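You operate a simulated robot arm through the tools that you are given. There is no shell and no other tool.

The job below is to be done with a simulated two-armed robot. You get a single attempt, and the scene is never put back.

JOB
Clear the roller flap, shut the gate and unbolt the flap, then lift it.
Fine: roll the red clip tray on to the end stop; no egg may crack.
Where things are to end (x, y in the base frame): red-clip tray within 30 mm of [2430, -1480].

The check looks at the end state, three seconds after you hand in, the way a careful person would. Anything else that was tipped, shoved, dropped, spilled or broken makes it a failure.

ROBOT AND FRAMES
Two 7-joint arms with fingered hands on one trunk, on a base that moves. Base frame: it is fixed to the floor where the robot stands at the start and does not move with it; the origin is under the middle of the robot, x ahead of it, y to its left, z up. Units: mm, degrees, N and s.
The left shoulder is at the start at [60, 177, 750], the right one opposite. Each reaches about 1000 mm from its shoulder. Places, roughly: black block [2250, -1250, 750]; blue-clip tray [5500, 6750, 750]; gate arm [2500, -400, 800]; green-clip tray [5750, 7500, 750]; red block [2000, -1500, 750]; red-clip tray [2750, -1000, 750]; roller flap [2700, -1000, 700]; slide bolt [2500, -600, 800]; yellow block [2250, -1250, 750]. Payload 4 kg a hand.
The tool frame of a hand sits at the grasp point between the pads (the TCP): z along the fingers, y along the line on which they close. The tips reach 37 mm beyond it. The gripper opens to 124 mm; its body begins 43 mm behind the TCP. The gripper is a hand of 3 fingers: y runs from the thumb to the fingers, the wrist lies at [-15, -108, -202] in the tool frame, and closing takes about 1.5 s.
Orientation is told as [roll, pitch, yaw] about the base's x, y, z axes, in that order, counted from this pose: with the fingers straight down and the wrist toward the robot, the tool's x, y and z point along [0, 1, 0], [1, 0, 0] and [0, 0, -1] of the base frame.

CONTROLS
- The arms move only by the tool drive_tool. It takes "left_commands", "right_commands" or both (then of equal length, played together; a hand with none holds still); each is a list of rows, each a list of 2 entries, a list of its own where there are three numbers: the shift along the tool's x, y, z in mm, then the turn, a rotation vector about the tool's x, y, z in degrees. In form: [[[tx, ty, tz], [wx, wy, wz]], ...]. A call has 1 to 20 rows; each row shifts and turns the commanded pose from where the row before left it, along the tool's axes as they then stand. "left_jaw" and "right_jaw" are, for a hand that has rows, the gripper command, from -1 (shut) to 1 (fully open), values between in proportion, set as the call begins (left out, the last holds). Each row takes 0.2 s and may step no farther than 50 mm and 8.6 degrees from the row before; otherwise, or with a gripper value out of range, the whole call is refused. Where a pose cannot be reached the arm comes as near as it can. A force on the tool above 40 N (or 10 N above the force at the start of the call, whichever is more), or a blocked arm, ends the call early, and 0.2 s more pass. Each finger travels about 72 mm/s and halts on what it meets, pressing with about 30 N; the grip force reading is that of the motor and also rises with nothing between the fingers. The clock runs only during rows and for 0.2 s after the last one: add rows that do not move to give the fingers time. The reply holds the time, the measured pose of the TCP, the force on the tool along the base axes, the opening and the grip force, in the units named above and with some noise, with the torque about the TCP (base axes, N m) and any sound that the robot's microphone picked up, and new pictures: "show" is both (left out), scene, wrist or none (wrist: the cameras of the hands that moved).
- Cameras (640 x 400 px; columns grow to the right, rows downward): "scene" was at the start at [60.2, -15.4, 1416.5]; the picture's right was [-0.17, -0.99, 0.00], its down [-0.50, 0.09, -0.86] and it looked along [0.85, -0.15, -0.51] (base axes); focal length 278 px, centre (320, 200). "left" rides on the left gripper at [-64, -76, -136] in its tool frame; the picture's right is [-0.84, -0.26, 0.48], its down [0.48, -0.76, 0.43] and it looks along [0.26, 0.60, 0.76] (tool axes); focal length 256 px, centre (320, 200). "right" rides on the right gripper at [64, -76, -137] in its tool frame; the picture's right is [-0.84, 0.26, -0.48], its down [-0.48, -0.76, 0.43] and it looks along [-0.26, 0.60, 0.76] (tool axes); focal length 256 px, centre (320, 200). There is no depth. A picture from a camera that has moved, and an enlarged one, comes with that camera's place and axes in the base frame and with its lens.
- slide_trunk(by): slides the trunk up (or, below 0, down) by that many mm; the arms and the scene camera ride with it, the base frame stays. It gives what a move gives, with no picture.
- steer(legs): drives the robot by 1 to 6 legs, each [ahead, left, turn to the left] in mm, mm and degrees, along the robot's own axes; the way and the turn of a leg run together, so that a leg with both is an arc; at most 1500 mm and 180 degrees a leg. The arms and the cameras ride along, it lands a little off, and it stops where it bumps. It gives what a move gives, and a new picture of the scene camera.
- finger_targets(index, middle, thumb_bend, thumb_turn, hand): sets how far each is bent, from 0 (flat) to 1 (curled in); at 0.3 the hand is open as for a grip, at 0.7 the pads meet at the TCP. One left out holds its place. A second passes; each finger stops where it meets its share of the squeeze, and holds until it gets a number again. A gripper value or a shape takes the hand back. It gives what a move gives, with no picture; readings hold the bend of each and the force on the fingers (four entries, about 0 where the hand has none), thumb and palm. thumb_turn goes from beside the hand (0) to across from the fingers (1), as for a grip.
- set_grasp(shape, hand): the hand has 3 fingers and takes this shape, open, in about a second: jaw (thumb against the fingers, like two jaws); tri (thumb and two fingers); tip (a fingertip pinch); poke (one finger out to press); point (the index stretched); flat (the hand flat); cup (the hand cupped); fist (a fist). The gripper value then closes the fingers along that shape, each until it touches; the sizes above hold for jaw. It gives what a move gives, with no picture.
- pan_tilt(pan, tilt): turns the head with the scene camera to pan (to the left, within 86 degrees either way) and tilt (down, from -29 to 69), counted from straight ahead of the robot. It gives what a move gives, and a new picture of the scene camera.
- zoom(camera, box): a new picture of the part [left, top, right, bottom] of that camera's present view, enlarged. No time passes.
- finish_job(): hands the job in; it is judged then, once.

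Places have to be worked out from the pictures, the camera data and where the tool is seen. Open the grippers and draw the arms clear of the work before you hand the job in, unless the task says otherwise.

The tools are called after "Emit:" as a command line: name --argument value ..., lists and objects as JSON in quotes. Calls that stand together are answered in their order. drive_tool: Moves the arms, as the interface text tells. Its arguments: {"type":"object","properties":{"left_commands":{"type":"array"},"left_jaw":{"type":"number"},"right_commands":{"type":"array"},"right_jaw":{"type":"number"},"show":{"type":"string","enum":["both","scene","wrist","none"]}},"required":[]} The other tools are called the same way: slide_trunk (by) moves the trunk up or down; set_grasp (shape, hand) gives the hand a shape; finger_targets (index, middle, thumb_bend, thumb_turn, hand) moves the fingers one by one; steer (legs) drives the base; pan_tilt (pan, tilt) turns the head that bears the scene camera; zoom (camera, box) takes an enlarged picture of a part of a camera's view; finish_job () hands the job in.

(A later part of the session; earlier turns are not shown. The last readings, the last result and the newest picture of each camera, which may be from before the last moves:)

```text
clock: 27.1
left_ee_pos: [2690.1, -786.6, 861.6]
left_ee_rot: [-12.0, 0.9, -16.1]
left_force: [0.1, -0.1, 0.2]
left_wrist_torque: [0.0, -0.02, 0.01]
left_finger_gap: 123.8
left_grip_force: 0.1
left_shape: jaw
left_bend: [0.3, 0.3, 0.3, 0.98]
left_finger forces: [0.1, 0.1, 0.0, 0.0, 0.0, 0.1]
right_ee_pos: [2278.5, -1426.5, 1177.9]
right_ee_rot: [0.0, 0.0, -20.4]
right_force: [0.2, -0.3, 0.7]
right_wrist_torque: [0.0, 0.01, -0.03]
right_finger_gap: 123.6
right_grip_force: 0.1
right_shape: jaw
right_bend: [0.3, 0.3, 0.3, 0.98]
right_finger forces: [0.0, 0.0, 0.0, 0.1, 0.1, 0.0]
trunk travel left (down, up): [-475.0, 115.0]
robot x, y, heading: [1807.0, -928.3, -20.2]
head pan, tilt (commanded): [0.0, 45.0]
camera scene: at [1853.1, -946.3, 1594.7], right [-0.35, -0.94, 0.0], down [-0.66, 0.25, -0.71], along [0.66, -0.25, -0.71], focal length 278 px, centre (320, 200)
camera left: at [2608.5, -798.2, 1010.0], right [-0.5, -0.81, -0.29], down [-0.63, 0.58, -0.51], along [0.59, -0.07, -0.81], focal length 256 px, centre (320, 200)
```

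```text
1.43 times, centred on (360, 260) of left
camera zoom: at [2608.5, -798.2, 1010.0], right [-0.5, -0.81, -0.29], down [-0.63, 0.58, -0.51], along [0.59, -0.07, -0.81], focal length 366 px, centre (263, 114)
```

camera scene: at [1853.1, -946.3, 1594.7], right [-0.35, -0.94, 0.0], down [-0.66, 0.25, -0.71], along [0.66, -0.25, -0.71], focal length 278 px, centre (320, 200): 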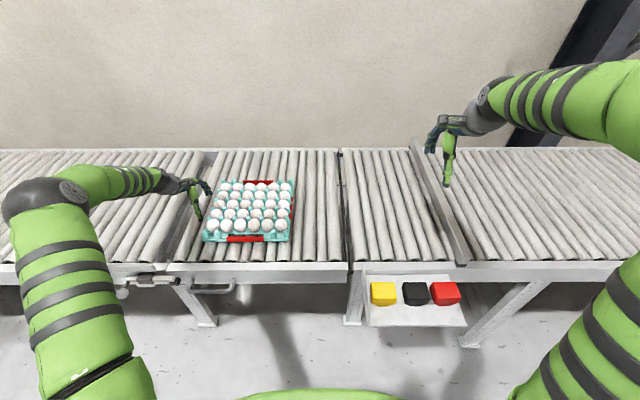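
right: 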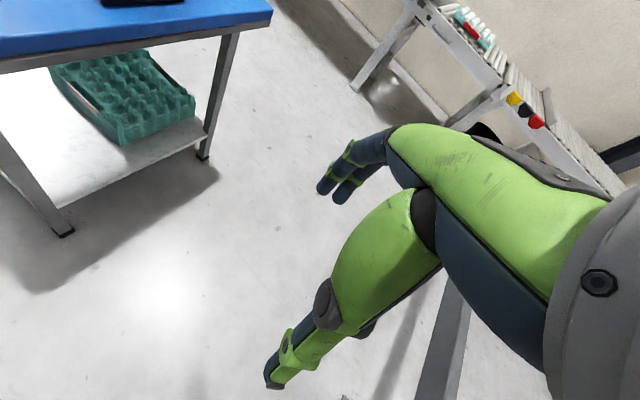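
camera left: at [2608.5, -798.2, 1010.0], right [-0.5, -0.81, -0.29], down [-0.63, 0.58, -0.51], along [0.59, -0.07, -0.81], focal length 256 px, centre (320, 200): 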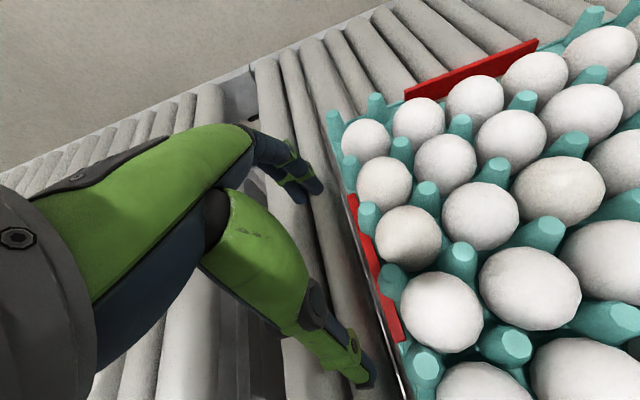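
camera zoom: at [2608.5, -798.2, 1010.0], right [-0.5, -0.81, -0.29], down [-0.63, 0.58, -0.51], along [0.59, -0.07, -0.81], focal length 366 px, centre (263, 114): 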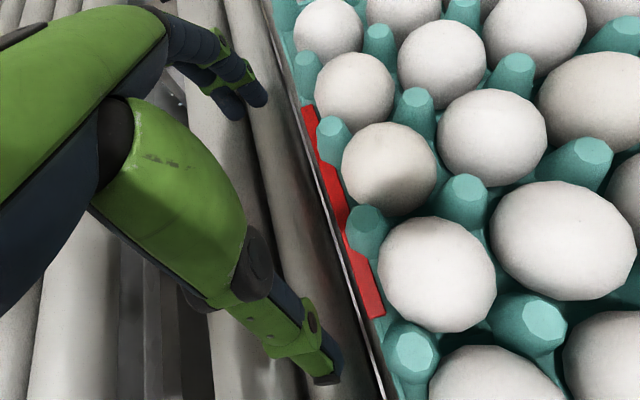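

Both digits are now about 10-15 mm from the tray flange. I lower 6 mm more and creep right to make contact, watching the force.

Emit:
drive_tool --left_commands '[[[1.2, 0, 5.9], [0, 0, 0]], [[-4.9, -0.4, 1.0], [0, 0, 0]], [[-4.9, -0.4, 1.0], [0, 0, 0]], [[-4.9, -0.4, 1.0], [0, 0, 0]], [[0, 0, 0], [0, 0, 0]]]'

Emit:
zoom --camera "scene" --box '[160, 150, 288, 230]'

Emit:
zoom --camera "left" --box '[240, 120, 480, 400]'

```text
clock: 28.2
left_ee_pos: [2682.7, -799.5, 856.7]
left_ee_rot: [-12.0, 0.9, -16.0]
left_force: [0.4, 0.1, 0.0]
left_wrist_torque: [0.04, 0.0, -0.02]
left_finger_gap: 123.9
left_grip_force: 0.1
left_shape: jaw
left_bend: [0.3, 0.3, 0.3, 0.98]
left_finger forces: [0.0, 0.1, 0.0, 0.0, 0.1, 0.0]
right_ee_pos: [2278.3, -1427.9, 1177.3]
right_ee_rot: [0.0, 0.0, -20.3]
right_force: [0.2, 0.0, 0.1]
right_wrist_torque: [-0.02, 0.03, 0.0]
right_finger_gap: 123.8
right_grip_force: 0.0
right_shape: jaw
right_bend: [0.3, 0.3, 0.3, 0.98]
right_finger forces: [0.1, 0.1, 0.1, 0.0, 0.0, 0.1]
trunk travel left (down, up): [-475.0, 115.0]
robot x, y, heading: [1803.6, -930.5, -20.7]
head pan, tilt (commanded): [0.0, 45.0]
camera scene: at [1853.1, -946.2, 1594.7], right [-0.35, -0.94, 0.0], down [-0.66, 0.25, -0.71], along [0.66, -0.25, -0.71], focal length 278 px, centre (320, 200)
camera left: at [2601.7, -811.8, 1004.2], right [-0.5, -0.81, -0.29], down [-0.63, 0.58, -0.51], along [0.59, -0.07, -0.81], focal length 256 px, centre (320, 200)
```

scene: 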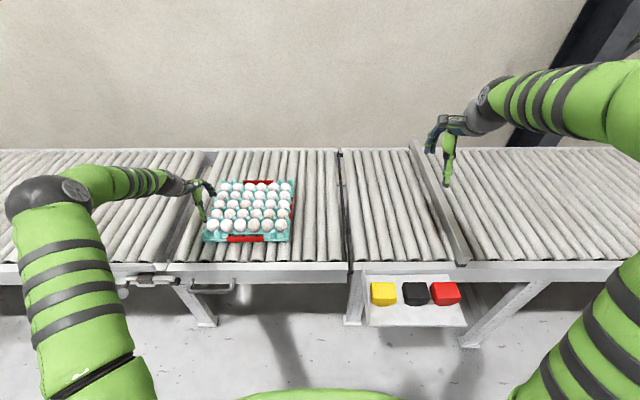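
left: 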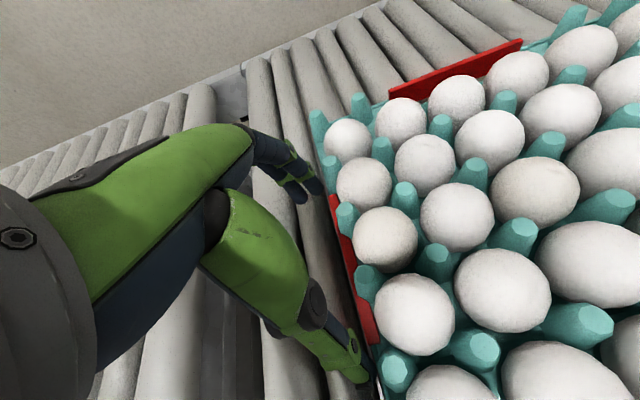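

```text
5.00 times, centred on (224, 190) of scene
camera zoom: at [1853.1, -946.2, 1594.7], right [-0.35, -0.94, 0.0], down [-0.66, 0.25, -0.71], along [0.66, -0.25, -0.71], focal length 1388 px, centre (800, 250)
```

zoom: 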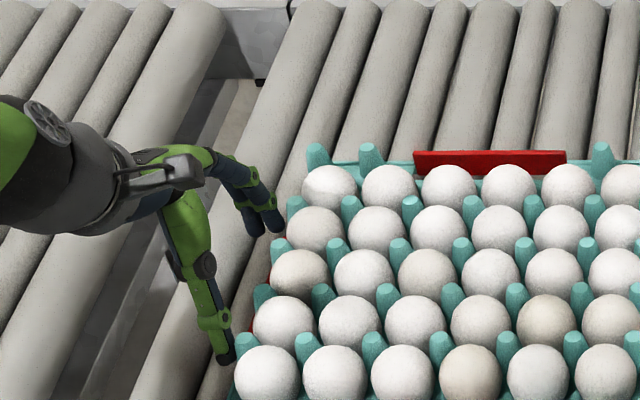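

```text
1.43 times, centred on (360, 260) of left
camera zoom: at [2601.7, -811.8, 1004.2], right [-0.5, -0.81, -0.29], down [-0.63, 0.58, -0.51], along [0.59, -0.07, -0.81], focal length 366 px, centre (263, 114)
```

zoom: 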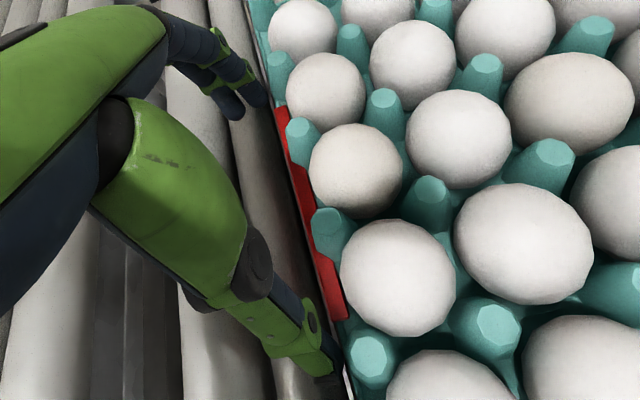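

The digits are all but touching the flange, with no force yet. I begin the slow push along the conveyor and check how the tray responds.

Emit:
drive_tool --left_commands '[[[-4.9, -0.4, 1.0], [0, 0, 0]], [[-4.9, -0.4, 1.0], [0, 0, 0]], [[-4.9, -0.4, 1.0], [0, 0, 0]], [[-4.9, -0.4, 1.0], [0, 0, 0]], [[-4.9, -0.4, 1.0], [0, 0, 0]], [[-4.9, -0.4, 1.0], [0, 0, 0]]]'

Emit:
zoom --camera "scene" --box '[160, 150, 320, 250]'

Emit:
zoom --camera "left" --box '[240, 120, 480, 400]'

```text
clock: 29.6
left_ee_pos: [2671.2, -827.4, 855.4]
left_ee_rot: [-11.9, 0.9, -16.1]
left_force: [-0.3, -0.3, 0.3]
left_wrist_torque: [-0.03, 0.01, -0.01]
left_finger_gap: 123.8
left_grip_force: 0.2
left_shape: jaw
left_bend: [0.3, 0.3, 0.3, 0.98]
left_finger forces: [0.0, 0.0, 0.1, 0.0, 0.0, 0.0]
right_ee_pos: [2277.5, -1427.7, 1177.4]
right_ee_rot: [0.0, 0.0, -20.4]
right_force: [0.9, -1.6, 0.0]
right_wrist_torque: [0.0, 0.03, 0.03]
right_finger_gap: 123.9
right_grip_force: 0.1
right_shape: jaw
right_bend: [0.3, 0.3, 0.3, 0.98]
right_finger forces: [0.0, 0.1, 0.1, 0.1, 0.0, 0.0]
trunk travel left (down, up): [-475.0, 115.0]
robot x, y, heading: [1803.5, -925.5, -20.5]
head pan, tilt (commanded): [0.0, 45.0]
camera scene: at [1853.1, -946.4, 1594.7], right [-0.35, -0.94, 0.0], down [-0.66, 0.25, -0.71], along [0.66, -0.25, -0.71], focal length 278 px, centre (320, 200)
camera left: at [2590.7, -839.6, 1004.2], right [-0.5, -0.81, -0.29], down [-0.63, 0.58, -0.51], along [0.59, -0.07, -0.81], focal length 256 px, centre (320, 200)
```

scene: 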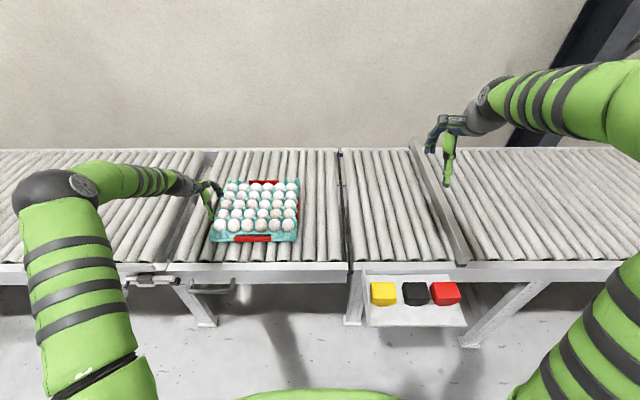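
left: 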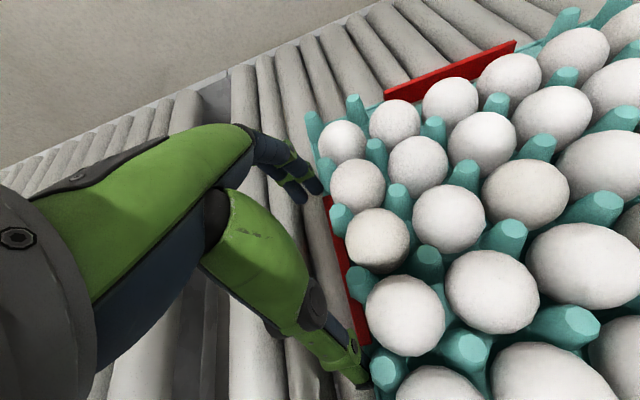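

```text
4.00 times, centred on (240, 200) of scene
camera zoom: at [1853.1, -946.4, 1594.7], right [-0.35, -0.94, 0.0], down [-0.66, 0.25, -0.71], along [0.66, -0.25, -0.71], focal length 1110 px, centre (640, 200)
```

zoom: 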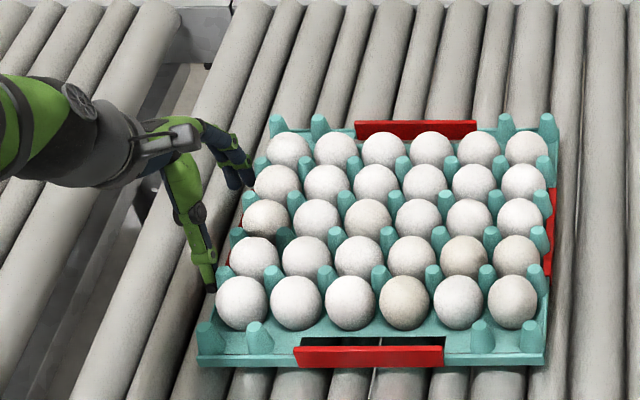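

```text
1.43 times, centred on (360, 260) of left
camera zoom: at [2590.7, -839.6, 1004.2], right [-0.5, -0.81, -0.29], down [-0.63, 0.58, -0.51], along [0.59, -0.07, -0.81], focal length 366 px, centre (263, 114)
```

zoom: 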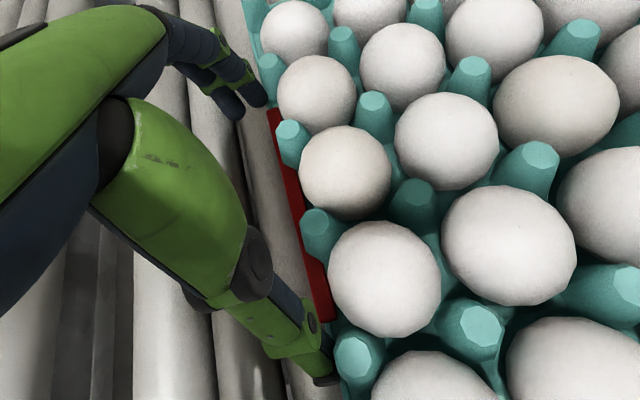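

The tray rolls straight with the hand, with next to no force and no yaw. I keep pushing at 50 mm/s.

Emit:
drive_tool --left_commands '[[[-9.75, -0.76, 2.07], [0, 0, 0]], [[-9.75, -0.76, 2.07], [0, 0, 0]], [[-9.75, -0.76, 2.07], [0, 0, 0]], [[-9.75, -0.76, 2.07], [0, 0, 0]], [[-9.75, -0.76, 2.07], [0, 0, 0]], [[-9.75, -0.76, 2.07], [0, 0, 0]], [[-9.75, -0.76, 2.07], [0, 0, 0]], [[-9.75, -0.76, 2.07], [0, 0, 0]], [[-9.75, -0.76, 2.07], [0, 0, 0]], [[-9.75, -0.76, 2.07], [0, 0, 0]], [[-9.75, -0.76, 2.07], [0, 0, 0]], [[-9.75, -0.76, 2.07], [0, 0, 0]]]'

Emit:
zoom --camera "scene" --box '[180, 150, 340, 250]'

```text
clock: 32.2
left_ee_pos: [2629.4, -942.1, 856.6]
left_ee_rot: [-12.0, 0.9, -16.0]
left_force: [0.2, 0.7, 0.1]
left_wrist_torque: [-0.02, -0.04, 0.04]
left_finger_gap: 123.9
left_grip_force: 0.0
left_shape: jaw
left_bend: [0.3, 0.3, 0.3, 0.98]
left_finger forces: [0.1, 0.0, 0.1, 0.0, 0.0, 0.0]
right_ee_pos: [2278.2, -1427.4, 1179.2]
right_ee_rot: [-0.1, 0.0, -20.5]
right_force: [-0.6, -0.6, 0.6]
right_wrist_torque: [-0.02, 0.0, 0.01]
right_finger_gap: 123.7
right_grip_force: 0.0
right_shape: jaw
right_bend: [0.3, 0.3, 0.3, 0.98]
right_finger forces: [0.0, 0.0, 0.0, 0.1, 0.0, 0.0]
trunk travel left (down, up): [-475.0, 115.0]
robot x, y, heading: [1806.2, -929.5, -20.3]
head pan, tilt (commanded): [0.0, 45.0]
camera scene: at [1853.0, -946.5, 1594.7], right [-0.35, -0.94, 0.0], down [-0.66, 0.25, -0.71], along [0.66, -0.25, -0.71], focal length 278 px, centre (320, 200)
camera left: at [2548.5, -953.3, 1004.9], right [-0.5, -0.81, -0.29], down [-0.63, 0.58, -0.51], along [0.59, -0.07, -0.81], focal length 256 px, centre (320, 200)
```

scene: 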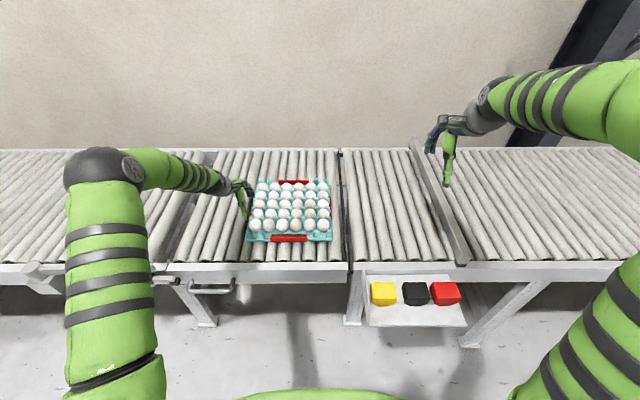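
left: 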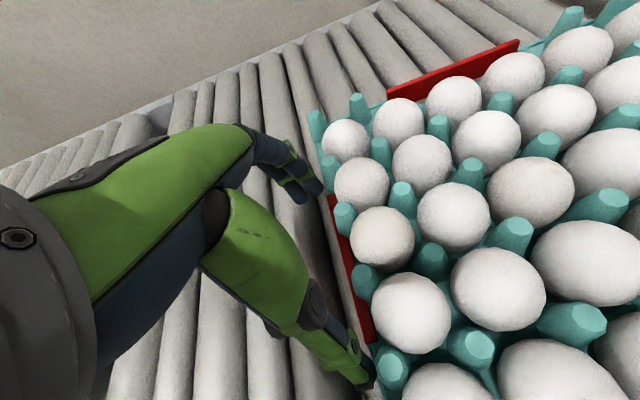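

```text
4.00 times, centred on (260, 200) of scene
camera zoom: at [1853.0, -946.5, 1594.7], right [-0.35, -0.94, 0.0], down [-0.66, 0.25, -0.71], along [0.66, -0.25, -0.71], focal length 1110 px, centre (560, 200)
```

zoom: 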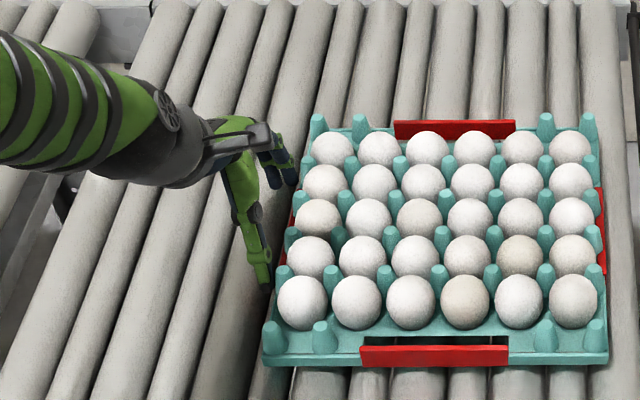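

The tray stays square and just ahead of the fingers, with about 405 mm to go. I go on at the same pace across the hinge gap.

Emit:
drive_tool --left_commands '[[[-9.75, -0.76, 2.07], [0, 0, 0]], [[-9.75, -0.76, 2.07], [0, 0, 0]], [[-9.75, -0.76, 2.07], [0, 0, 0]], [[-9.75, -0.76, 2.07], [0, 0, 0]], [[-9.75, -0.76, 2.07], [0, 0, 0]], [[-9.75, -0.76, 2.07], [0, 0, 0]], [[-9.75, -0.76, 2.07], [0, 0, 0]], [[-9.75, -0.76, 2.07], [0, 0, 0]], [[-9.75, -0.76, 2.07], [0, 0, 0]], [[-9.75, -0.76, 2.07], [0, 0, 0]], [[-9.75, -0.76, 2.07], [0, 0, 0]], [[-9.75, -0.76, 2.07], [0, 0, 0]], [[-9.75, -0.76, 2.07], [0, 0, 0]], [[-9.75, -0.76, 2.07], [0, 0, 0]]]'

Emit:
zoom --camera "scene" --box '[240, 150, 400, 250]'

```text
clock: 35.2
left_ee_pos: [2581.0, -1072.3, 854.5]
left_ee_rot: [-11.9, 0.9, -16.1]
left_force: [-1.5, 0.3, 0.8]
left_wrist_torque: [0.02, 0.03, -0.05]
left_finger_gap: 123.8
left_grip_force: 0.1
left_shape: jaw
left_bend: [0.3, 0.3, 0.3, 0.98]
left_finger forces: [0.0, 0.1, 0.0, 0.1, 0.0, 0.0]
right_ee_pos: [2278.9, -1427.9, 1178.7]
right_ee_rot: [0.1, 0.1, -20.4]
right_force: [-0.6, -0.3, 0.5]
right_wrist_torque: [0.0, -0.01, 0.0]
right_finger_gap: 123.8
right_grip_force: 0.0
right_shape: jaw
right_bend: [0.3, 0.3, 0.3, 0.98]
right_finger forces: [0.0, 0.0, 0.0, 0.1, 0.0, 0.0]
trunk travel left (down, up): [-475.0, 115.0]
robot x, y, heading: [1804.3, -926.5, -20.3]
head pan, tilt (commanded): [0.0, 45.0]
camera scene: at [1853.0, -946.6, 1594.7], right [-0.35, -0.94, 0.0], down [-0.66, 0.25, -0.71], along [0.66, -0.25, -0.71], focal length 278 px, centre (320, 200)
camera left: at [2499.1, -1085.0, 1003.4], right [-0.51, -0.81, -0.29], down [-0.63, 0.58, -0.51], along [0.59, -0.07, -0.81], focal length 256 px, centre (320, 200)
```

scene: 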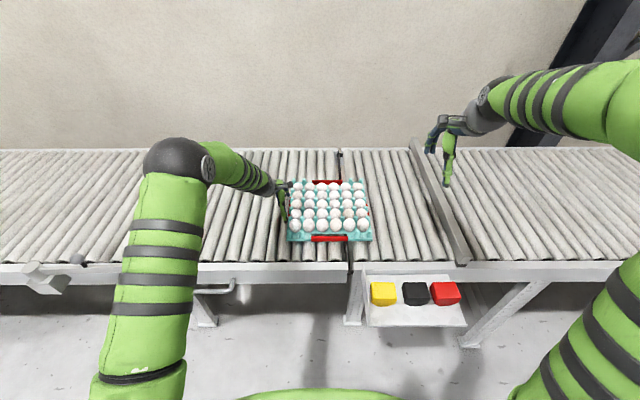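
left: 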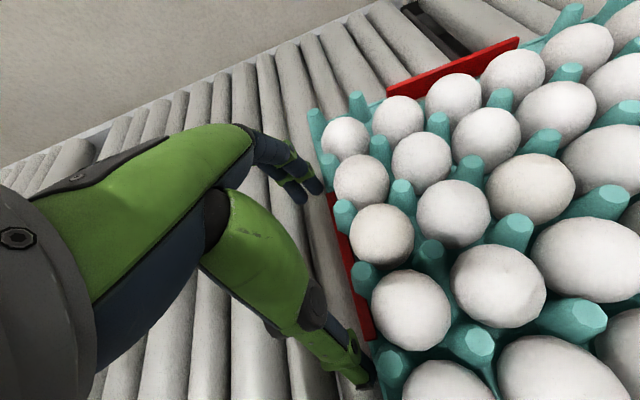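

```text
4.00 times, centred on (320, 200) of scene
camera zoom: at [1853.0, -946.6, 1594.7], right [-0.35, -0.94, 0.0], down [-0.66, 0.25, -0.71], along [0.66, -0.25, -0.71], focal length 1110 px, centre (320, 200)
```

zoom: 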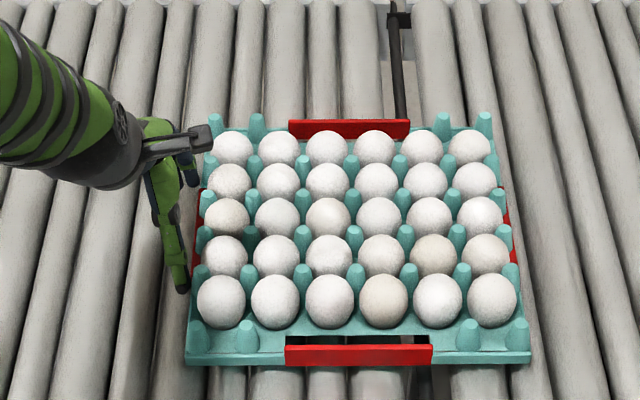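

The tray is across the hinge with about 267 mm left. I continue for 180 mm more and then slow down.

Emit:
drive_tool --left_commands '[[[-9.75, -0.76, 2.07], [0, 0, 0]], [[-9.75, -0.76, 2.07], [0, 0, 0]], [[-9.75, -0.76, 2.07], [0, 0, 0]], [[-9.75, -0.76, 2.07], [0, 0, 0]], [[-9.75, -0.76, 2.07], [0, 0, 0]], [[-9.75, -0.76, 2.07], [0, 0, 0]], [[-9.75, -0.76, 2.07], [0, 0, 0]], [[-9.75, -0.76, 2.07], [0, 0, 0]], [[-9.75, -0.76, 2.07], [0, 0, 0]], [[-9.75, -0.76, 2.07], [0, 0, 0]], [[-9.75, -0.76, 2.07], [0, 0, 0]], [[-9.75, -0.76, 2.07], [0, 0, 0]], [[-9.75, -0.76, 2.07], [0, 0, 0]], [[-9.75, -0.76, 2.07], [0, 0, 0]], [[-9.75, -0.76, 2.07], [0, 0, 0]], [[-9.75, -0.76, 2.07], [0, 0, 0]], [[-9.75, -0.76, 2.07], [0, 0, 0]], [[-9.75, -0.76, 2.07], [0, 0, 0]]]'

Emit:
zoom --camera "scene" --box '[310, 140, 486, 250]'

```text
clock: 39.0
left_ee_pos: [2516.5, -1241.4, 855.6]
left_ee_rot: [-12.0, 0.8, -16.0]
left_force: [-0.5, -0.3, 0.8]
left_wrist_torque: [-0.01, 0.0, 0.02]
left_finger_gap: 123.9
left_grip_force: 0.0
left_shape: jaw
left_bend: [0.3, 0.3, 0.3, 0.98]
left_finger forces: [0.0, 0.0, 0.1, 0.0, 0.0, 0.0]
right_ee_pos: [2278.6, -1427.0, 1178.0]
right_ee_rot: [0.0, 0.1, -20.3]
right_force: [0.1, 0.3, -0.7]
right_wrist_torque: [0.01, -0.02, 0.02]
right_finger_gap: 123.8
right_grip_force: 0.0
right_shape: jaw
right_bend: [0.3, 0.3, 0.3, 0.98]
right_finger forces: [0.0, 0.0, 0.1, 0.1, 0.0, 0.0]
trunk travel left (down, up): [-475.0, 115.0]
robot x, y, heading: [1803.5, -922.2, -20.3]
head pan, tilt (commanded): [0.0, 45.0]
camera scene: at [1852.9, -946.6, 1594.7], right [-0.35, -0.94, 0.0], down [-0.66, 0.25, -0.71], along [0.66, -0.25, -0.71], focal length 278 px, centre (320, 200)
camera left: at [2435.2, -1253.7, 1003.3], right [-0.51, -0.81, -0.29], down [-0.63, 0.58, -0.51], along [0.59, -0.07, -0.81], focal length 256 px, centre (320, 200)
```

scene: 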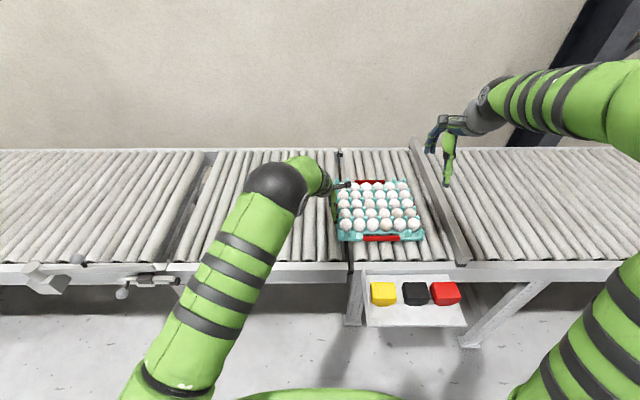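
left: 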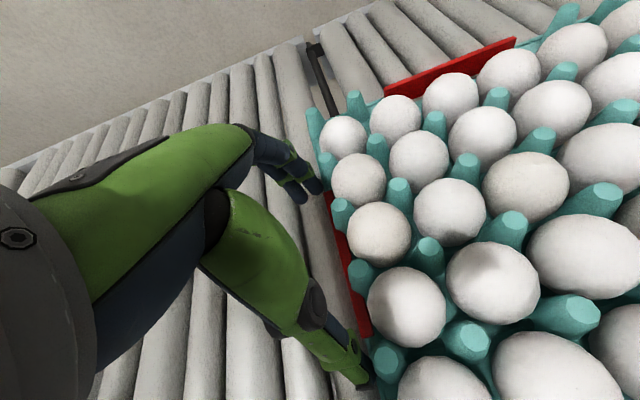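

```text
3.64 times, centred on (398, 195) of scene
camera zoom: at [1852.9, -946.6, 1594.7], right [-0.35, -0.94, 0.0], down [-0.66, 0.25, -0.71], along [0.66, -0.25, -0.71], focal length 1009 px, centre (36, 218)
```

zoom: 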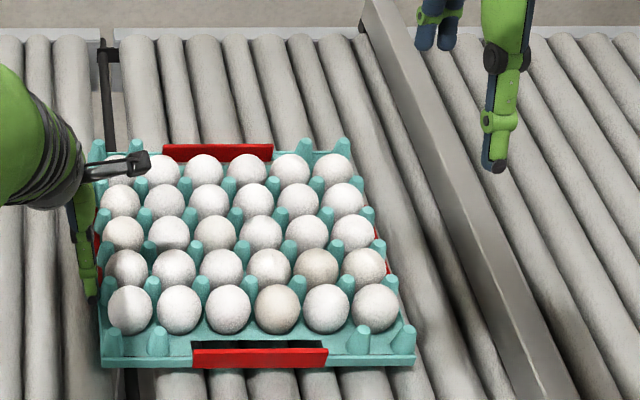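

About 87 mm remain. I slow to 30 mm/s, and then to 15 mm/s for the last part.

Emit:
drive_tool --left_commands '[[[-5.85, -0.46, 1.24], [0, 0, 0]], [[-5.85, -0.46, 1.24], [0, 0, 0]], [[-5.85, -0.46, 1.24], [0, 0, 0]], [[-5.85, -0.46, 1.24], [0, 0, 0]], [[-5.85, -0.46, 1.24], [0, 0, 0]], [[-5.85, -0.46, 1.24], [0, 0, 0]], [[-5.85, -0.46, 1.24], [0, 0, 0]], [[-5.85, -0.46, 1.24], [0, 0, 0]], [[-3.9, -0.3, 0.83], [0, 0, 0]], [[-3.9, -0.3, 0.83], [0, 0, 0]], [[-3.9, -0.3, 0.83], [0, 0, 0]], [[-3.9, -0.3, 0.83], [0, 0, 0]]]'

Emit:
zoom --camera "scene" --box '[310, 140, 486, 250]'

```text
clock: 41.6
left_ee_pos: [2493.6, -1302.3, 856.4]
left_ee_rot: [-12.0, 0.9, -16.0]
left_force: [0.5, -0.8, -0.4]
left_wrist_torque: [-0.01, -0.01, -0.01]
left_finger_gap: 123.9
left_grip_force: 0.0
left_shape: jaw
left_bend: [0.3, 0.3, 0.3, 0.98]
left_finger forces: [0.1, 0.0, 0.0, 0.0, 0.0, 0.0]
right_ee_pos: [2276.7, -1428.4, 1178.3]
right_ee_rot: [0.0, 0.0, -20.4]
right_force: [-0.1, 0.1, 0.2]
right_wrist_torque: [-0.02, -0.01, -0.01]
right_finger_gap: 123.6
right_grip_force: 0.1
right_shape: jaw
right_bend: [0.3, 0.3, 0.3, 0.98]
right_finger forces: [0.0, 0.0, 0.1, 0.0, 0.1, 0.0]
trunk travel left (down, up): [-475.0, 115.0]
robot x, y, heading: [1804.1, -929.3, -20.3]
head pan, tilt (commanded): [0.0, 45.0]
camera scene: at [1853.0, -946.5, 1594.7], right [-0.35, -0.94, 0.0], down [-0.66, 0.25, -0.71], along [0.66, -0.25, -0.71], focal length 278 px, centre (320, 200)
camera left: at [2413.1, -1313.9, 1004.1], right [-0.51, -0.81, -0.29], down [-0.63, 0.58, -0.51], along [0.59, -0.07, -0.81], focal length 256 px, centre (320, 200)
```

scene: 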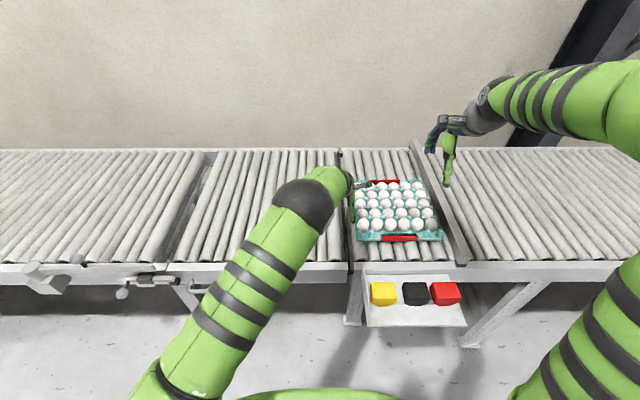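
left: 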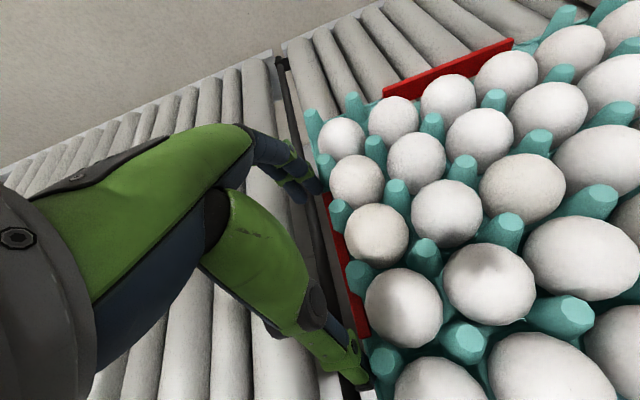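

```text
3.64 times, centred on (398, 195) of scene
camera zoom: at [1853.0, -946.5, 1594.7], right [-0.35, -0.94, 0.0], down [-0.66, 0.25, -0.71], along [0.66, -0.25, -0.71], focal length 1009 px, centre (36, 218)
```

zoom: 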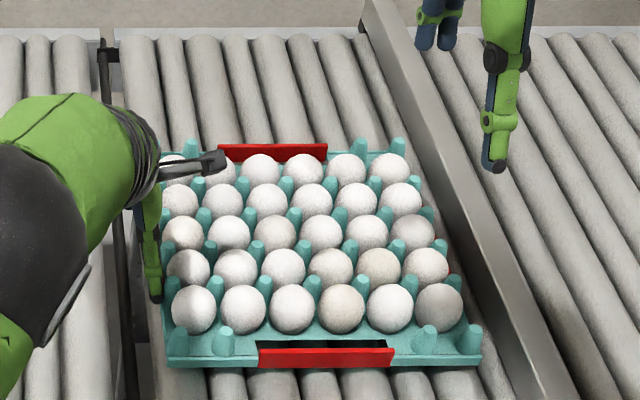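

About 25-35 mm remain to the stop. I creep on at 15 mm/s in short calls and check the force.

Emit:
drive_tool --left_commands '[[[-2.93, -0.23, 0.62], [0, 0, 0]], [[-2.93, -0.23, 0.62], [0, 0, 0]], [[-2.93, -0.23, 0.62], [0, 0, 0]], [[-2.93, -0.23, 0.62], [0, 0, 0]], [[-2.93, -0.23, 0.62], [0, 0, 0]], [[-2.93, -0.23, 0.62], [0, 0, 0]], [[-2.93, -0.23, 0.62], [0, 0, 0]]]' --show "scene"

Emit:
zoom --camera "scene" --box '[310, 140, 486, 250]'

```text
clock: 43.2
left_ee_pos: [2486.4, -1321.9, 855.5]
left_ee_rot: [-12.0, 0.9, -16.0]
left_force: [-0.5, 0.6, -0.7]
left_wrist_torque: [0.02, 0.01, 0.03]
left_finger_gap: 123.8
left_grip_force: 0.1
left_shape: jaw
left_bend: [0.3, 0.3, 0.3, 0.98]
left_finger forces: [0.0, 0.1, 0.0, 0.0, 0.0, 0.0]
right_ee_pos: [2278.9, -1427.4, 1178.8]
right_ee_rot: [0.0, -0.1, -20.4]
right_force: [-0.1, 0.0, -0.2]
right_wrist_torque: [-0.03, 0.0, -0.01]
right_finger_gap: 123.9
right_grip_force: 0.0
right_shape: jaw
right_bend: [0.3, 0.3, 0.3, 0.98]
right_finger forces: [0.0, 0.1, 0.0, 0.0, 0.0, 0.0]
trunk travel left (down, up): [-475.0, 115.0]
robot x, y, heading: [1802.1, -925.2, -20.5]
head pan, tilt (commanded): [0.0, 45.0]
camera scene: at [1853.0, -946.5, 1594.7], right [-0.35, -0.94, 0.0], down [-0.66, 0.25, -0.71], along [0.66, -0.25, -0.71], focal length 278 px, centre (320, 200)
```

scene: 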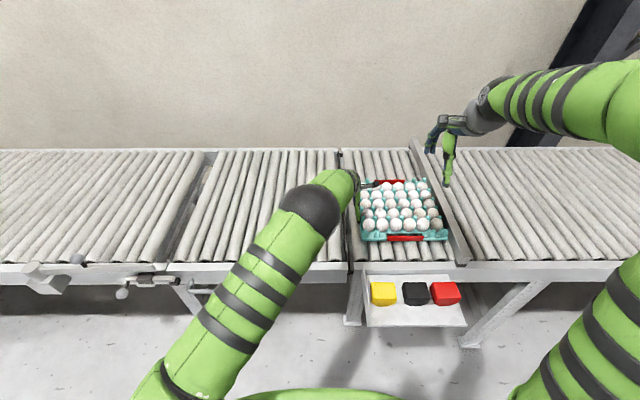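

```text
3.64 times, centred on (398, 195) of scene
camera zoom: at [1853.0, -946.5, 1594.7], right [-0.35, -0.94, 0.0], down [-0.66, 0.25, -0.71], along [0.66, -0.25, -0.71], focal length 1009 px, centre (36, 218)
```

zoom: 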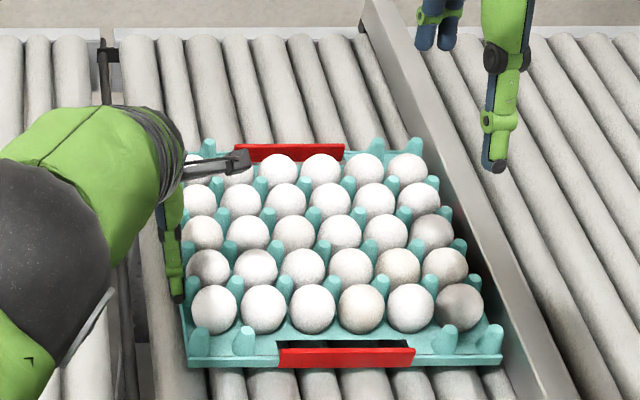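

The tray is close to the stop now, with about 10-15 mm left. I go on in 2 mm rows until the force shows contact.

Emit:
drive_tool --left_commands '[[[-1.95, -0.15, 0.41], [0, 0, 0]], [[-1.95, -0.15, 0.41], [0, 0, 0]], [[-1.95, -0.15, 0.41], [0, 0, 0]], [[-1.95, -0.15, 0.41], [0, 0, 0]], [[-1.95, -0.15, 0.41], [0, 0, 0]]]' --show "scene"

Emit:
zoom --camera "scene" --box '[350, 150, 478, 250]'

```text
clock: 44.5
left_ee_pos: [2483.2, -1330.0, 857.0]
left_ee_rot: [-11.9, 0.9, -16.0]
left_force: [-0.7, 0.9, 0.0]
left_wrist_torque: [0.0, 0.01, -0.05]
left_finger_gap: 123.6
left_grip_force: 0.0
left_shape: jaw
left_bend: [0.3, 0.3, 0.3, 0.98]
left_finger forces: [0.0, 0.0, 0.1, 0.0, 0.5, 0.1]
right_ee_pos: [2278.4, -1426.8, 1178.2]
right_ee_rot: [0.0, 0.0, -20.4]
right_force: [-0.4, 0.0, 0.4]
right_wrist_torque: [0.04, -0.01, 0.05]
right_finger_gap: 123.7
right_grip_force: 0.1
right_shape: jaw
right_bend: [0.3, 0.3, 0.3, 0.98]
right_finger forces: [0.0, 0.0, 0.0, 0.0, 0.0, 0.0]
trunk travel left (down, up): [-475.0, 115.0]
robot x, y, heading: [1804.3, -930.0, -20.2]
head pan, tilt (commanded): [0.0, 45.0]
camera scene: at [1853.1, -946.4, 1594.7], right [-0.35, -0.94, 0.0], down [-0.66, 0.25, -0.71], along [0.66, -0.25, -0.71], focal length 278 px, centre (320, 200)
```

scene: 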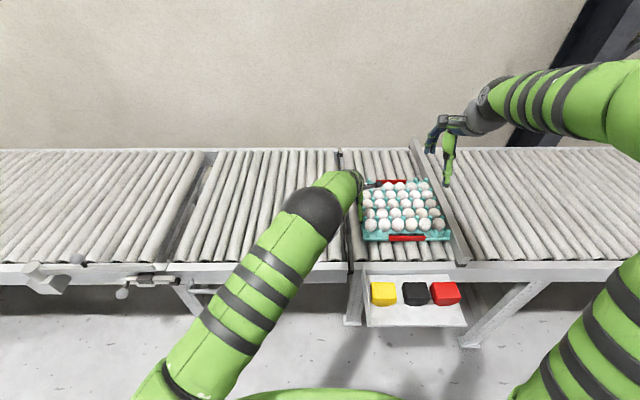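

```text
4.00 times, centred on (414, 200) of scene
camera zoom: at [1853.1, -946.4, 1594.7], right [-0.35, -0.94, 0.0], down [-0.66, 0.25, -0.71], along [0.66, -0.25, -0.71], focal length 1110 px, centre (-56, 200)
```

zoom: 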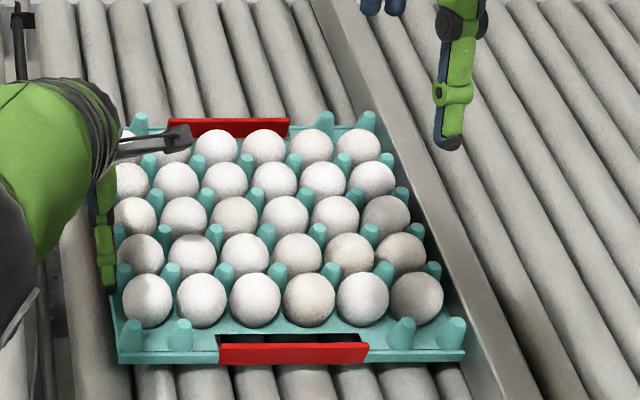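

It is nearly touching. I continue with 2 mm rows.

Emit:
drive_tool --left_commands '[[[-1.95, -0.15, 0.41], [0, 0, 0]], [[-1.95, -0.15, 0.41], [0, 0, 0]], [[-1.95, -0.15, 0.41], [0, 0, 0]], [[-1.95, -0.15, 0.41], [0, 0, 0]]]' --show "wrist"

Emit:
zoom --camera "scene" --box '[400, 170, 480, 250]'

```text
clock: 45.5
left_ee_pos: [2481.4, -1335.2, 857.3]
left_ee_rot: [-11.9, 1.0, -15.9]
left_force: [2.5, 5.9, 0.2]
left_wrist_torque: [0.18, -0.04, -0.08]
left_finger_gap: 124.0
left_grip_force: 0.0
left_shape: jaw
left_bend: [0.3, 0.3, 0.3, 0.99]
left_finger forces: [2.2, 0.0, 0.1, 0.1, 4.0, 0.0]
right_ee_pos: [2278.7, -1426.8, 1178.9]
right_ee_rot: [0.0, 0.0, -20.4]
right_force: [0.4, 0.0, -1.0]
right_wrist_torque: [-0.02, 0.01, -0.01]
right_finger_gap: 123.6
right_grip_force: 0.0
right_shape: jaw
right_bend: [0.3, 0.3, 0.3, 0.98]
right_finger forces: [0.1, 0.1, 0.0, 0.0, 0.0, 0.0]
trunk travel left (down, up): [-475.0, 115.0]
robot x, y, heading: [1805.3, -929.9, -20.3]
head pan, tilt (commanded): [0.0, 45.0]
camera left: at [2401.0, -1348.0, 1004.5], right [-0.5, -0.81, -0.3], down [-0.63, 0.58, -0.51], along [0.59, -0.07, -0.81], focal length 256 px, centre (320, 200)
```

left: 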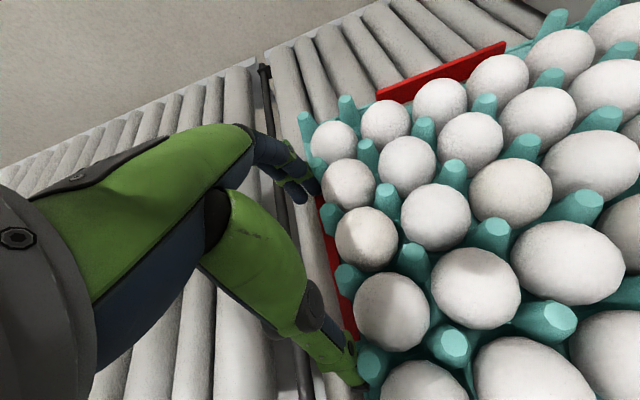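

```text
5.00 times, centred on (440, 210) of scene
camera zoom: at [1853.2, -945.8, 1594.7], right [-0.35, -0.94, 0.0], down [-0.66, 0.25, -0.71], along [0.66, -0.25, -0.71], focal length 1388 px, centre (-280, 150)
```

zoom: 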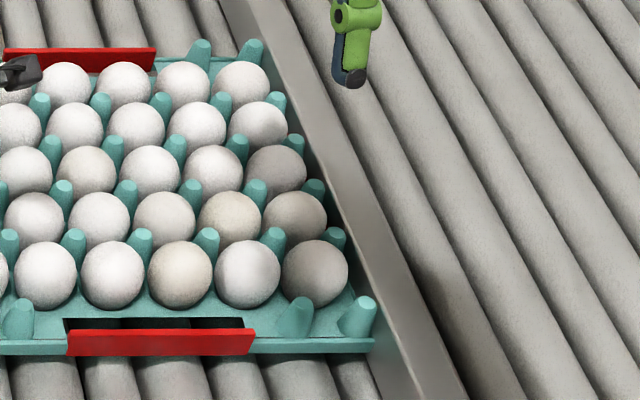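

Contact: about 6 N on the fingers, and my estimate puts the tray centre at about (2430, -1486). I back the hand off gently to the left and then lift it clear.

Emit:
drive_tool --left_commands '[[[2.0, 0.15, -0.4], [0, 0, 0]], [[4.9, 0.4, -1.0], [0, 0, 0]], [[9.75, 0.77, -2.1], [0, 0, 0]], [[19.5, 1.5, -4.1], [0, 0, 0]], [[19.5, 1.5, -4.1], [0, 0, 0]], [[-8.3, 0, -39.1], [0, 0, 0]], [[-8.3, 0, -39.1], [0, 0, 0]], [[-8.3, 0, -39.1], [0, 0, 0]], [[-8.3, 0, -39.1], [0, 0, 0]], [[-8.3, 0, -39.1], [0, 0, 0]], [[0, 0, 0], [0, 0, 0]]]'

Emit:
zoom --camera "scene" --box '[330, 150, 490, 250]'

```text
clock: 47.9
left_ee_pos: [2504.4, -1284.5, 1054.7]
left_ee_rot: [-11.9, 1.0, -16.0]
left_force: [-0.6, 1.3, -0.3]
left_wrist_torque: [0.01, 0.01, 0.02]
left_finger_gap: 123.9
left_grip_force: 0.1
left_shape: jaw
left_bend: [0.3, 0.3, 0.3, 0.98]
left_finger forces: [0.1, 0.0, 0.0, 0.0, 0.0, 0.1]
right_ee_pos: [2277.9, -1426.8, 1178.2]
right_ee_rot: [0.1, 0.0, -20.4]
right_force: [0.7, -0.8, 0.0]
right_wrist_torque: [0.02, 0.0, -0.01]
right_finger_gap: 123.6
right_grip_force: 0.2
right_shape: jaw
right_bend: [0.3, 0.3, 0.3, 0.98]
right_finger forces: [0.0, 0.0, 0.0, 0.0, 0.1, 0.0]
trunk travel left (down, up): [-475.0, 115.0]
robot x, y, heading: [1803.7, -927.8, -20.5]
head pan, tilt (commanded): [0.0, 45.0]
camera scene: at [1853.2, -946.5, 1594.7], right [-0.35, -0.94, 0.0], down [-0.66, 0.25, -0.71], along [0.66, -0.25, -0.71], focal length 278 px, centre (320, 200)
camera left: at [2423.6, -1296.7, 1203.0], right [-0.51, -0.81, -0.29], down [-0.63, 0.58, -0.51], along [0.59, -0.07, -0.81], focal length 256 px, centre (320, 200)
```

scene: 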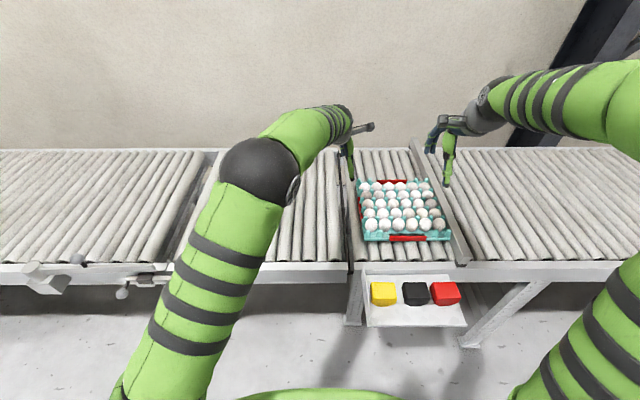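
left: 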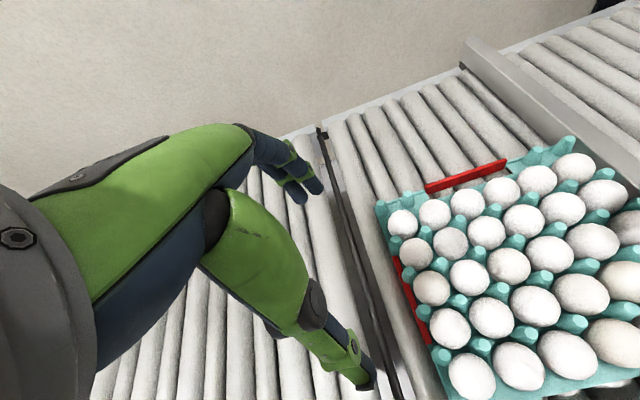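

```text
4.00 times, centred on (410, 200) of scene
camera zoom: at [1853.2, -946.5, 1594.7], right [-0.35, -0.94, 0.0], down [-0.66, 0.25, -0.71], along [0.66, -0.25, -0.71], focal length 1110 px, centre (-40, 200)
```

zoom: 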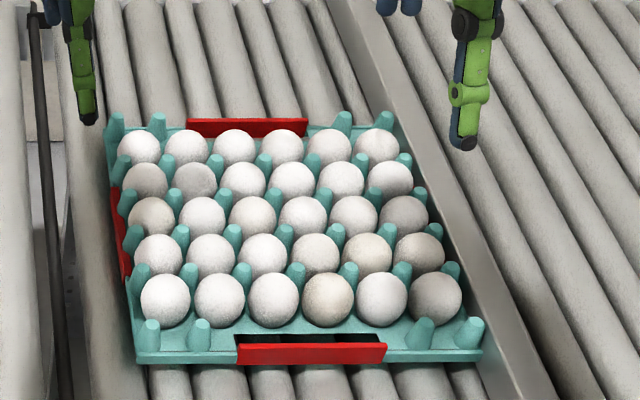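

The tray stays put against the stop. I straighten the left hand, raise it and bring it back to the left side.

Emit:
drive_tool --left_commands '[[[0, 0, 0], [0, 0, 4.5]], [[0, 0, 0], [0, 6, 0]], [[0, 0, 0], [0, 6, 0]], [[0, 0, -50], [0, 0, 0]], [[0, 0, -50], [0, 0, 0]], [[45, -15, 0], [0, 0, 0]], [[45, -15, 0], [0, 0, 0]], [[45, -15, 0], [0, 0, 0]], [[45, -15, 0], [0, 0, 0]], [[45, -15, 0], [0, 0, 0]], [[45, -15, 0], [0, 0, 0]], [[45, -15, 0], [0, 0, 0]], [[0, 0, 0], [0, 0, 0]]]' --show "none"

Emit:
steer --legs '[[0, 330, 0]]'

Emit:
pan_tilt --pan 15 --tilt 55

```text
clock: 50.6
left_ee_pos: [2515.0, -954.8, 1153.7]
left_ee_rot: [0.0, 0.0, -20.6]
left_force: [-0.1, 0.1, 0.2]
left_wrist_torque: [0.05, -0.03, -0.02]
left_finger_gap: 123.8
left_grip_force: 0.2
left_shape: jaw
left_bend: [0.3, 0.3, 0.3, 0.98]
left_finger forces: [0.0, 0.0, 0.1, 0.0, 0.1, 0.0]
right_ee_pos: [2277.9, -1428.2, 1178.7]
right_ee_rot: [0.0, -0.1, -20.4]
right_force: [-0.2, 0.4, -0.3]
right_wrist_torque: [0.02, 0.0, 0.0]
right_finger_gap: 123.7
right_grip_force: 0.0
right_shape: jaw
right_bend: [0.3, 0.3, 0.3, 0.98]
right_finger forces: [0.0, 0.1, 0.0, 0.0, 0.1, 0.1]
trunk travel left (down, up): [-475.0, 115.0]
robot x, y, heading: [1805.8, -933.2, -20.5]
head pan, tilt (commanded): [0.0, 45.0]
```

```text
clock: 52.8
left_ee_pos: [2627.8, -648.4, 1154.7]
left_ee_rot: [0.0, 0.0, -20.2]
left_force: [0.1, 0.5, 0.3]
left_wrist_torque: [-0.01, 0.02, -0.03]
left_finger_gap: 124.0
left_grip_force: 0.1
left_shape: jaw
left_bend: [0.3, 0.3, 0.3, 0.98]
left_finger forces: [0.0, 0.0, 0.0, 0.0, 0.0, 0.1]
right_ee_pos: [2392.6, -1123.2, 1178.3]
right_ee_rot: [0.0, 0.1, -20.2]
right_force: [-0.2, -0.6, -0.3]
right_wrist_torque: [-0.03, 0.01, 0.01]
right_finger_gap: 123.7
right_grip_force: 0.0
right_shape: jaw
right_bend: [0.3, 0.3, 0.3, 0.98]
right_finger forces: [0.0, 0.1, 0.0, 0.0, 0.0, 0.0]
trunk travel left (down, up): [-475.0, 115.0]
robot x, y, heading: [1917.6, -629.7, -19.9]
head pan, tilt (commanded): [0.0, 45.0]
camera scene: at [1965.2, -643.2, 1594.7], right [-0.34, -0.94, 0.0], down [-0.66, 0.24, -0.71], along [0.66, -0.24, -0.71], focal length 278 px, centre (320, 200)
```

scene: 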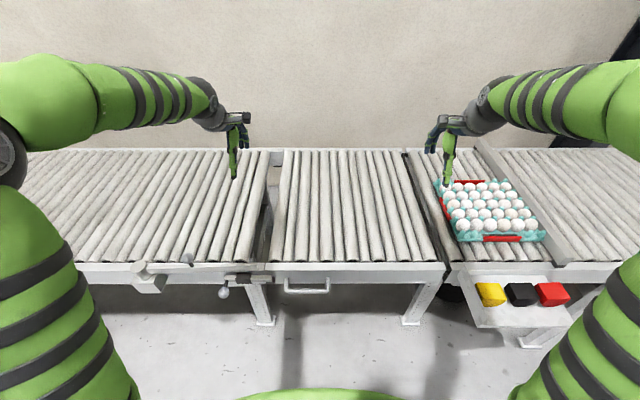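

```text
clock: 53.6
left_ee_pos: [2627.2, -650.5, 1155.0]
left_ee_rot: [0.0, 0.1, -20.2]
left_force: [-0.9, 0.3, 0.2]
left_wrist_torque: [0.01, 0.03, 0.02]
left_finger_gap: 124.0
left_grip_force: 0.0
left_shape: jaw
left_bend: [0.3, 0.3, 0.3, 0.98]
left_finger forces: [0.1, 0.0, 0.1, 0.0, 0.0, 0.0]
right_ee_pos: [2391.8, -1123.6, 1178.1]
right_ee_rot: [0.0, -0.1, -20.2]
right_force: [0.9, -0.4, 0.0]
right_wrist_torque: [-0.03, -0.04, -0.03]
right_finger_gap: 123.8
right_grip_force: 0.0
right_shape: jaw
right_bend: [0.3, 0.3, 0.3, 0.98]
right_finger forces: [0.0, 0.0, 0.0, 0.0, 0.0, 0.0]
trunk travel left (down, up): [-475.0, 115.0]
robot x, y, heading: [1914.2, -629.9, -20.2]
head pan, tilt (commanded): [15.0, 55.0]
camera scene: at [1960.4, -622.7, 1581.3], right [-0.09, -1.0, 0.0], down [-0.82, 0.07, -0.57], along [0.57, -0.05, -0.82], focal length 278 px, centre (320, 200)
```

scene: 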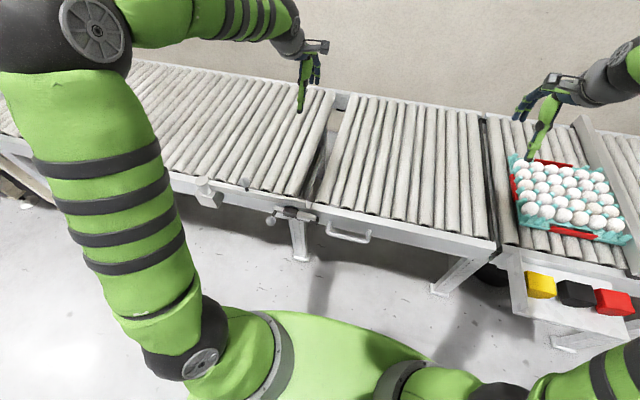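

Now the gate and bolt are in front of the robot. I enlarge them for fresh measurements.

Emit:
zoom --camera "scene" --box '[170, 150, 330, 250]'

Emit:
zoom --camera "scene" --box '[260, 180, 388, 260]'

Emit:
zoom --camera "left" --box '[0, 0, 640, 400]'

```text
4.00 times, centred on (250, 200) of scene
camera zoom: at [1960.4, -622.7, 1581.3], right [-0.09, -1.0, 0.0], down [-0.82, 0.07, -0.57], along [0.57, -0.05, -0.82], focal length 1110 px, centre (600, 200)
```

zoom: 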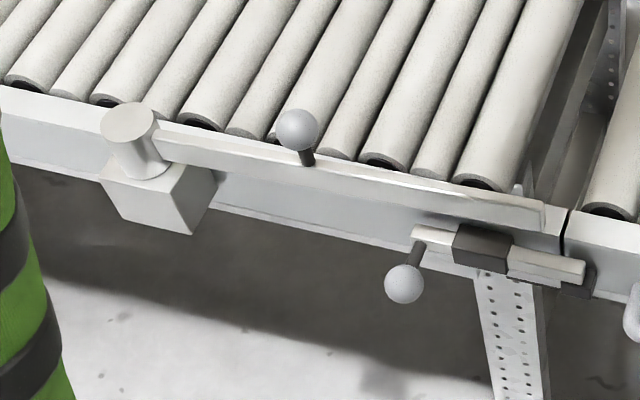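

```text
5.00 times, centred on (324, 220) of scene
camera zoom: at [1960.4, -622.7, 1581.3], right [-0.09, -1.0, 0.0], down [-0.82, 0.07, -0.57], along [0.57, -0.05, -0.82], focal length 1388 px, centre (300, 100)
```

zoom: 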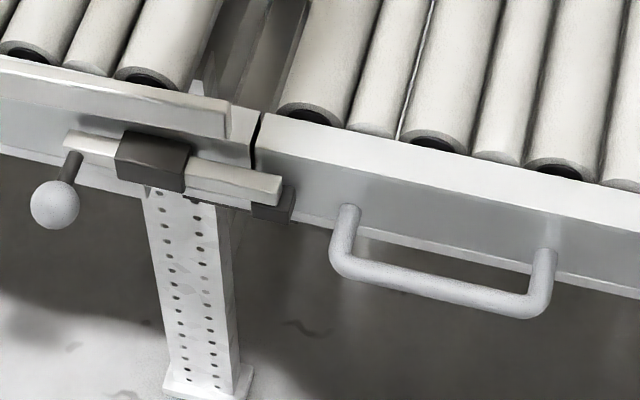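

```text
1.00 times, centred on (320, 200) of left (not enlarged: the box is as wide or as high as the picture)
camera zoom: at [2532.8, -682.5, 1291.4], right [-0.53, -0.7, -0.48], down [-0.55, 0.72, -0.43], along [0.65, 0.03, -0.76], focal length 256 px, centre (320, 200)
```

zoom: 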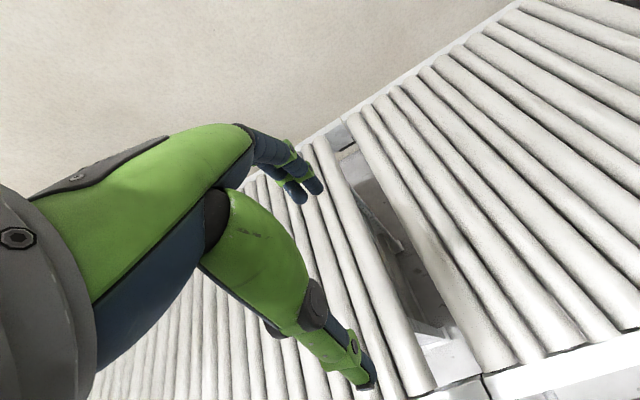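

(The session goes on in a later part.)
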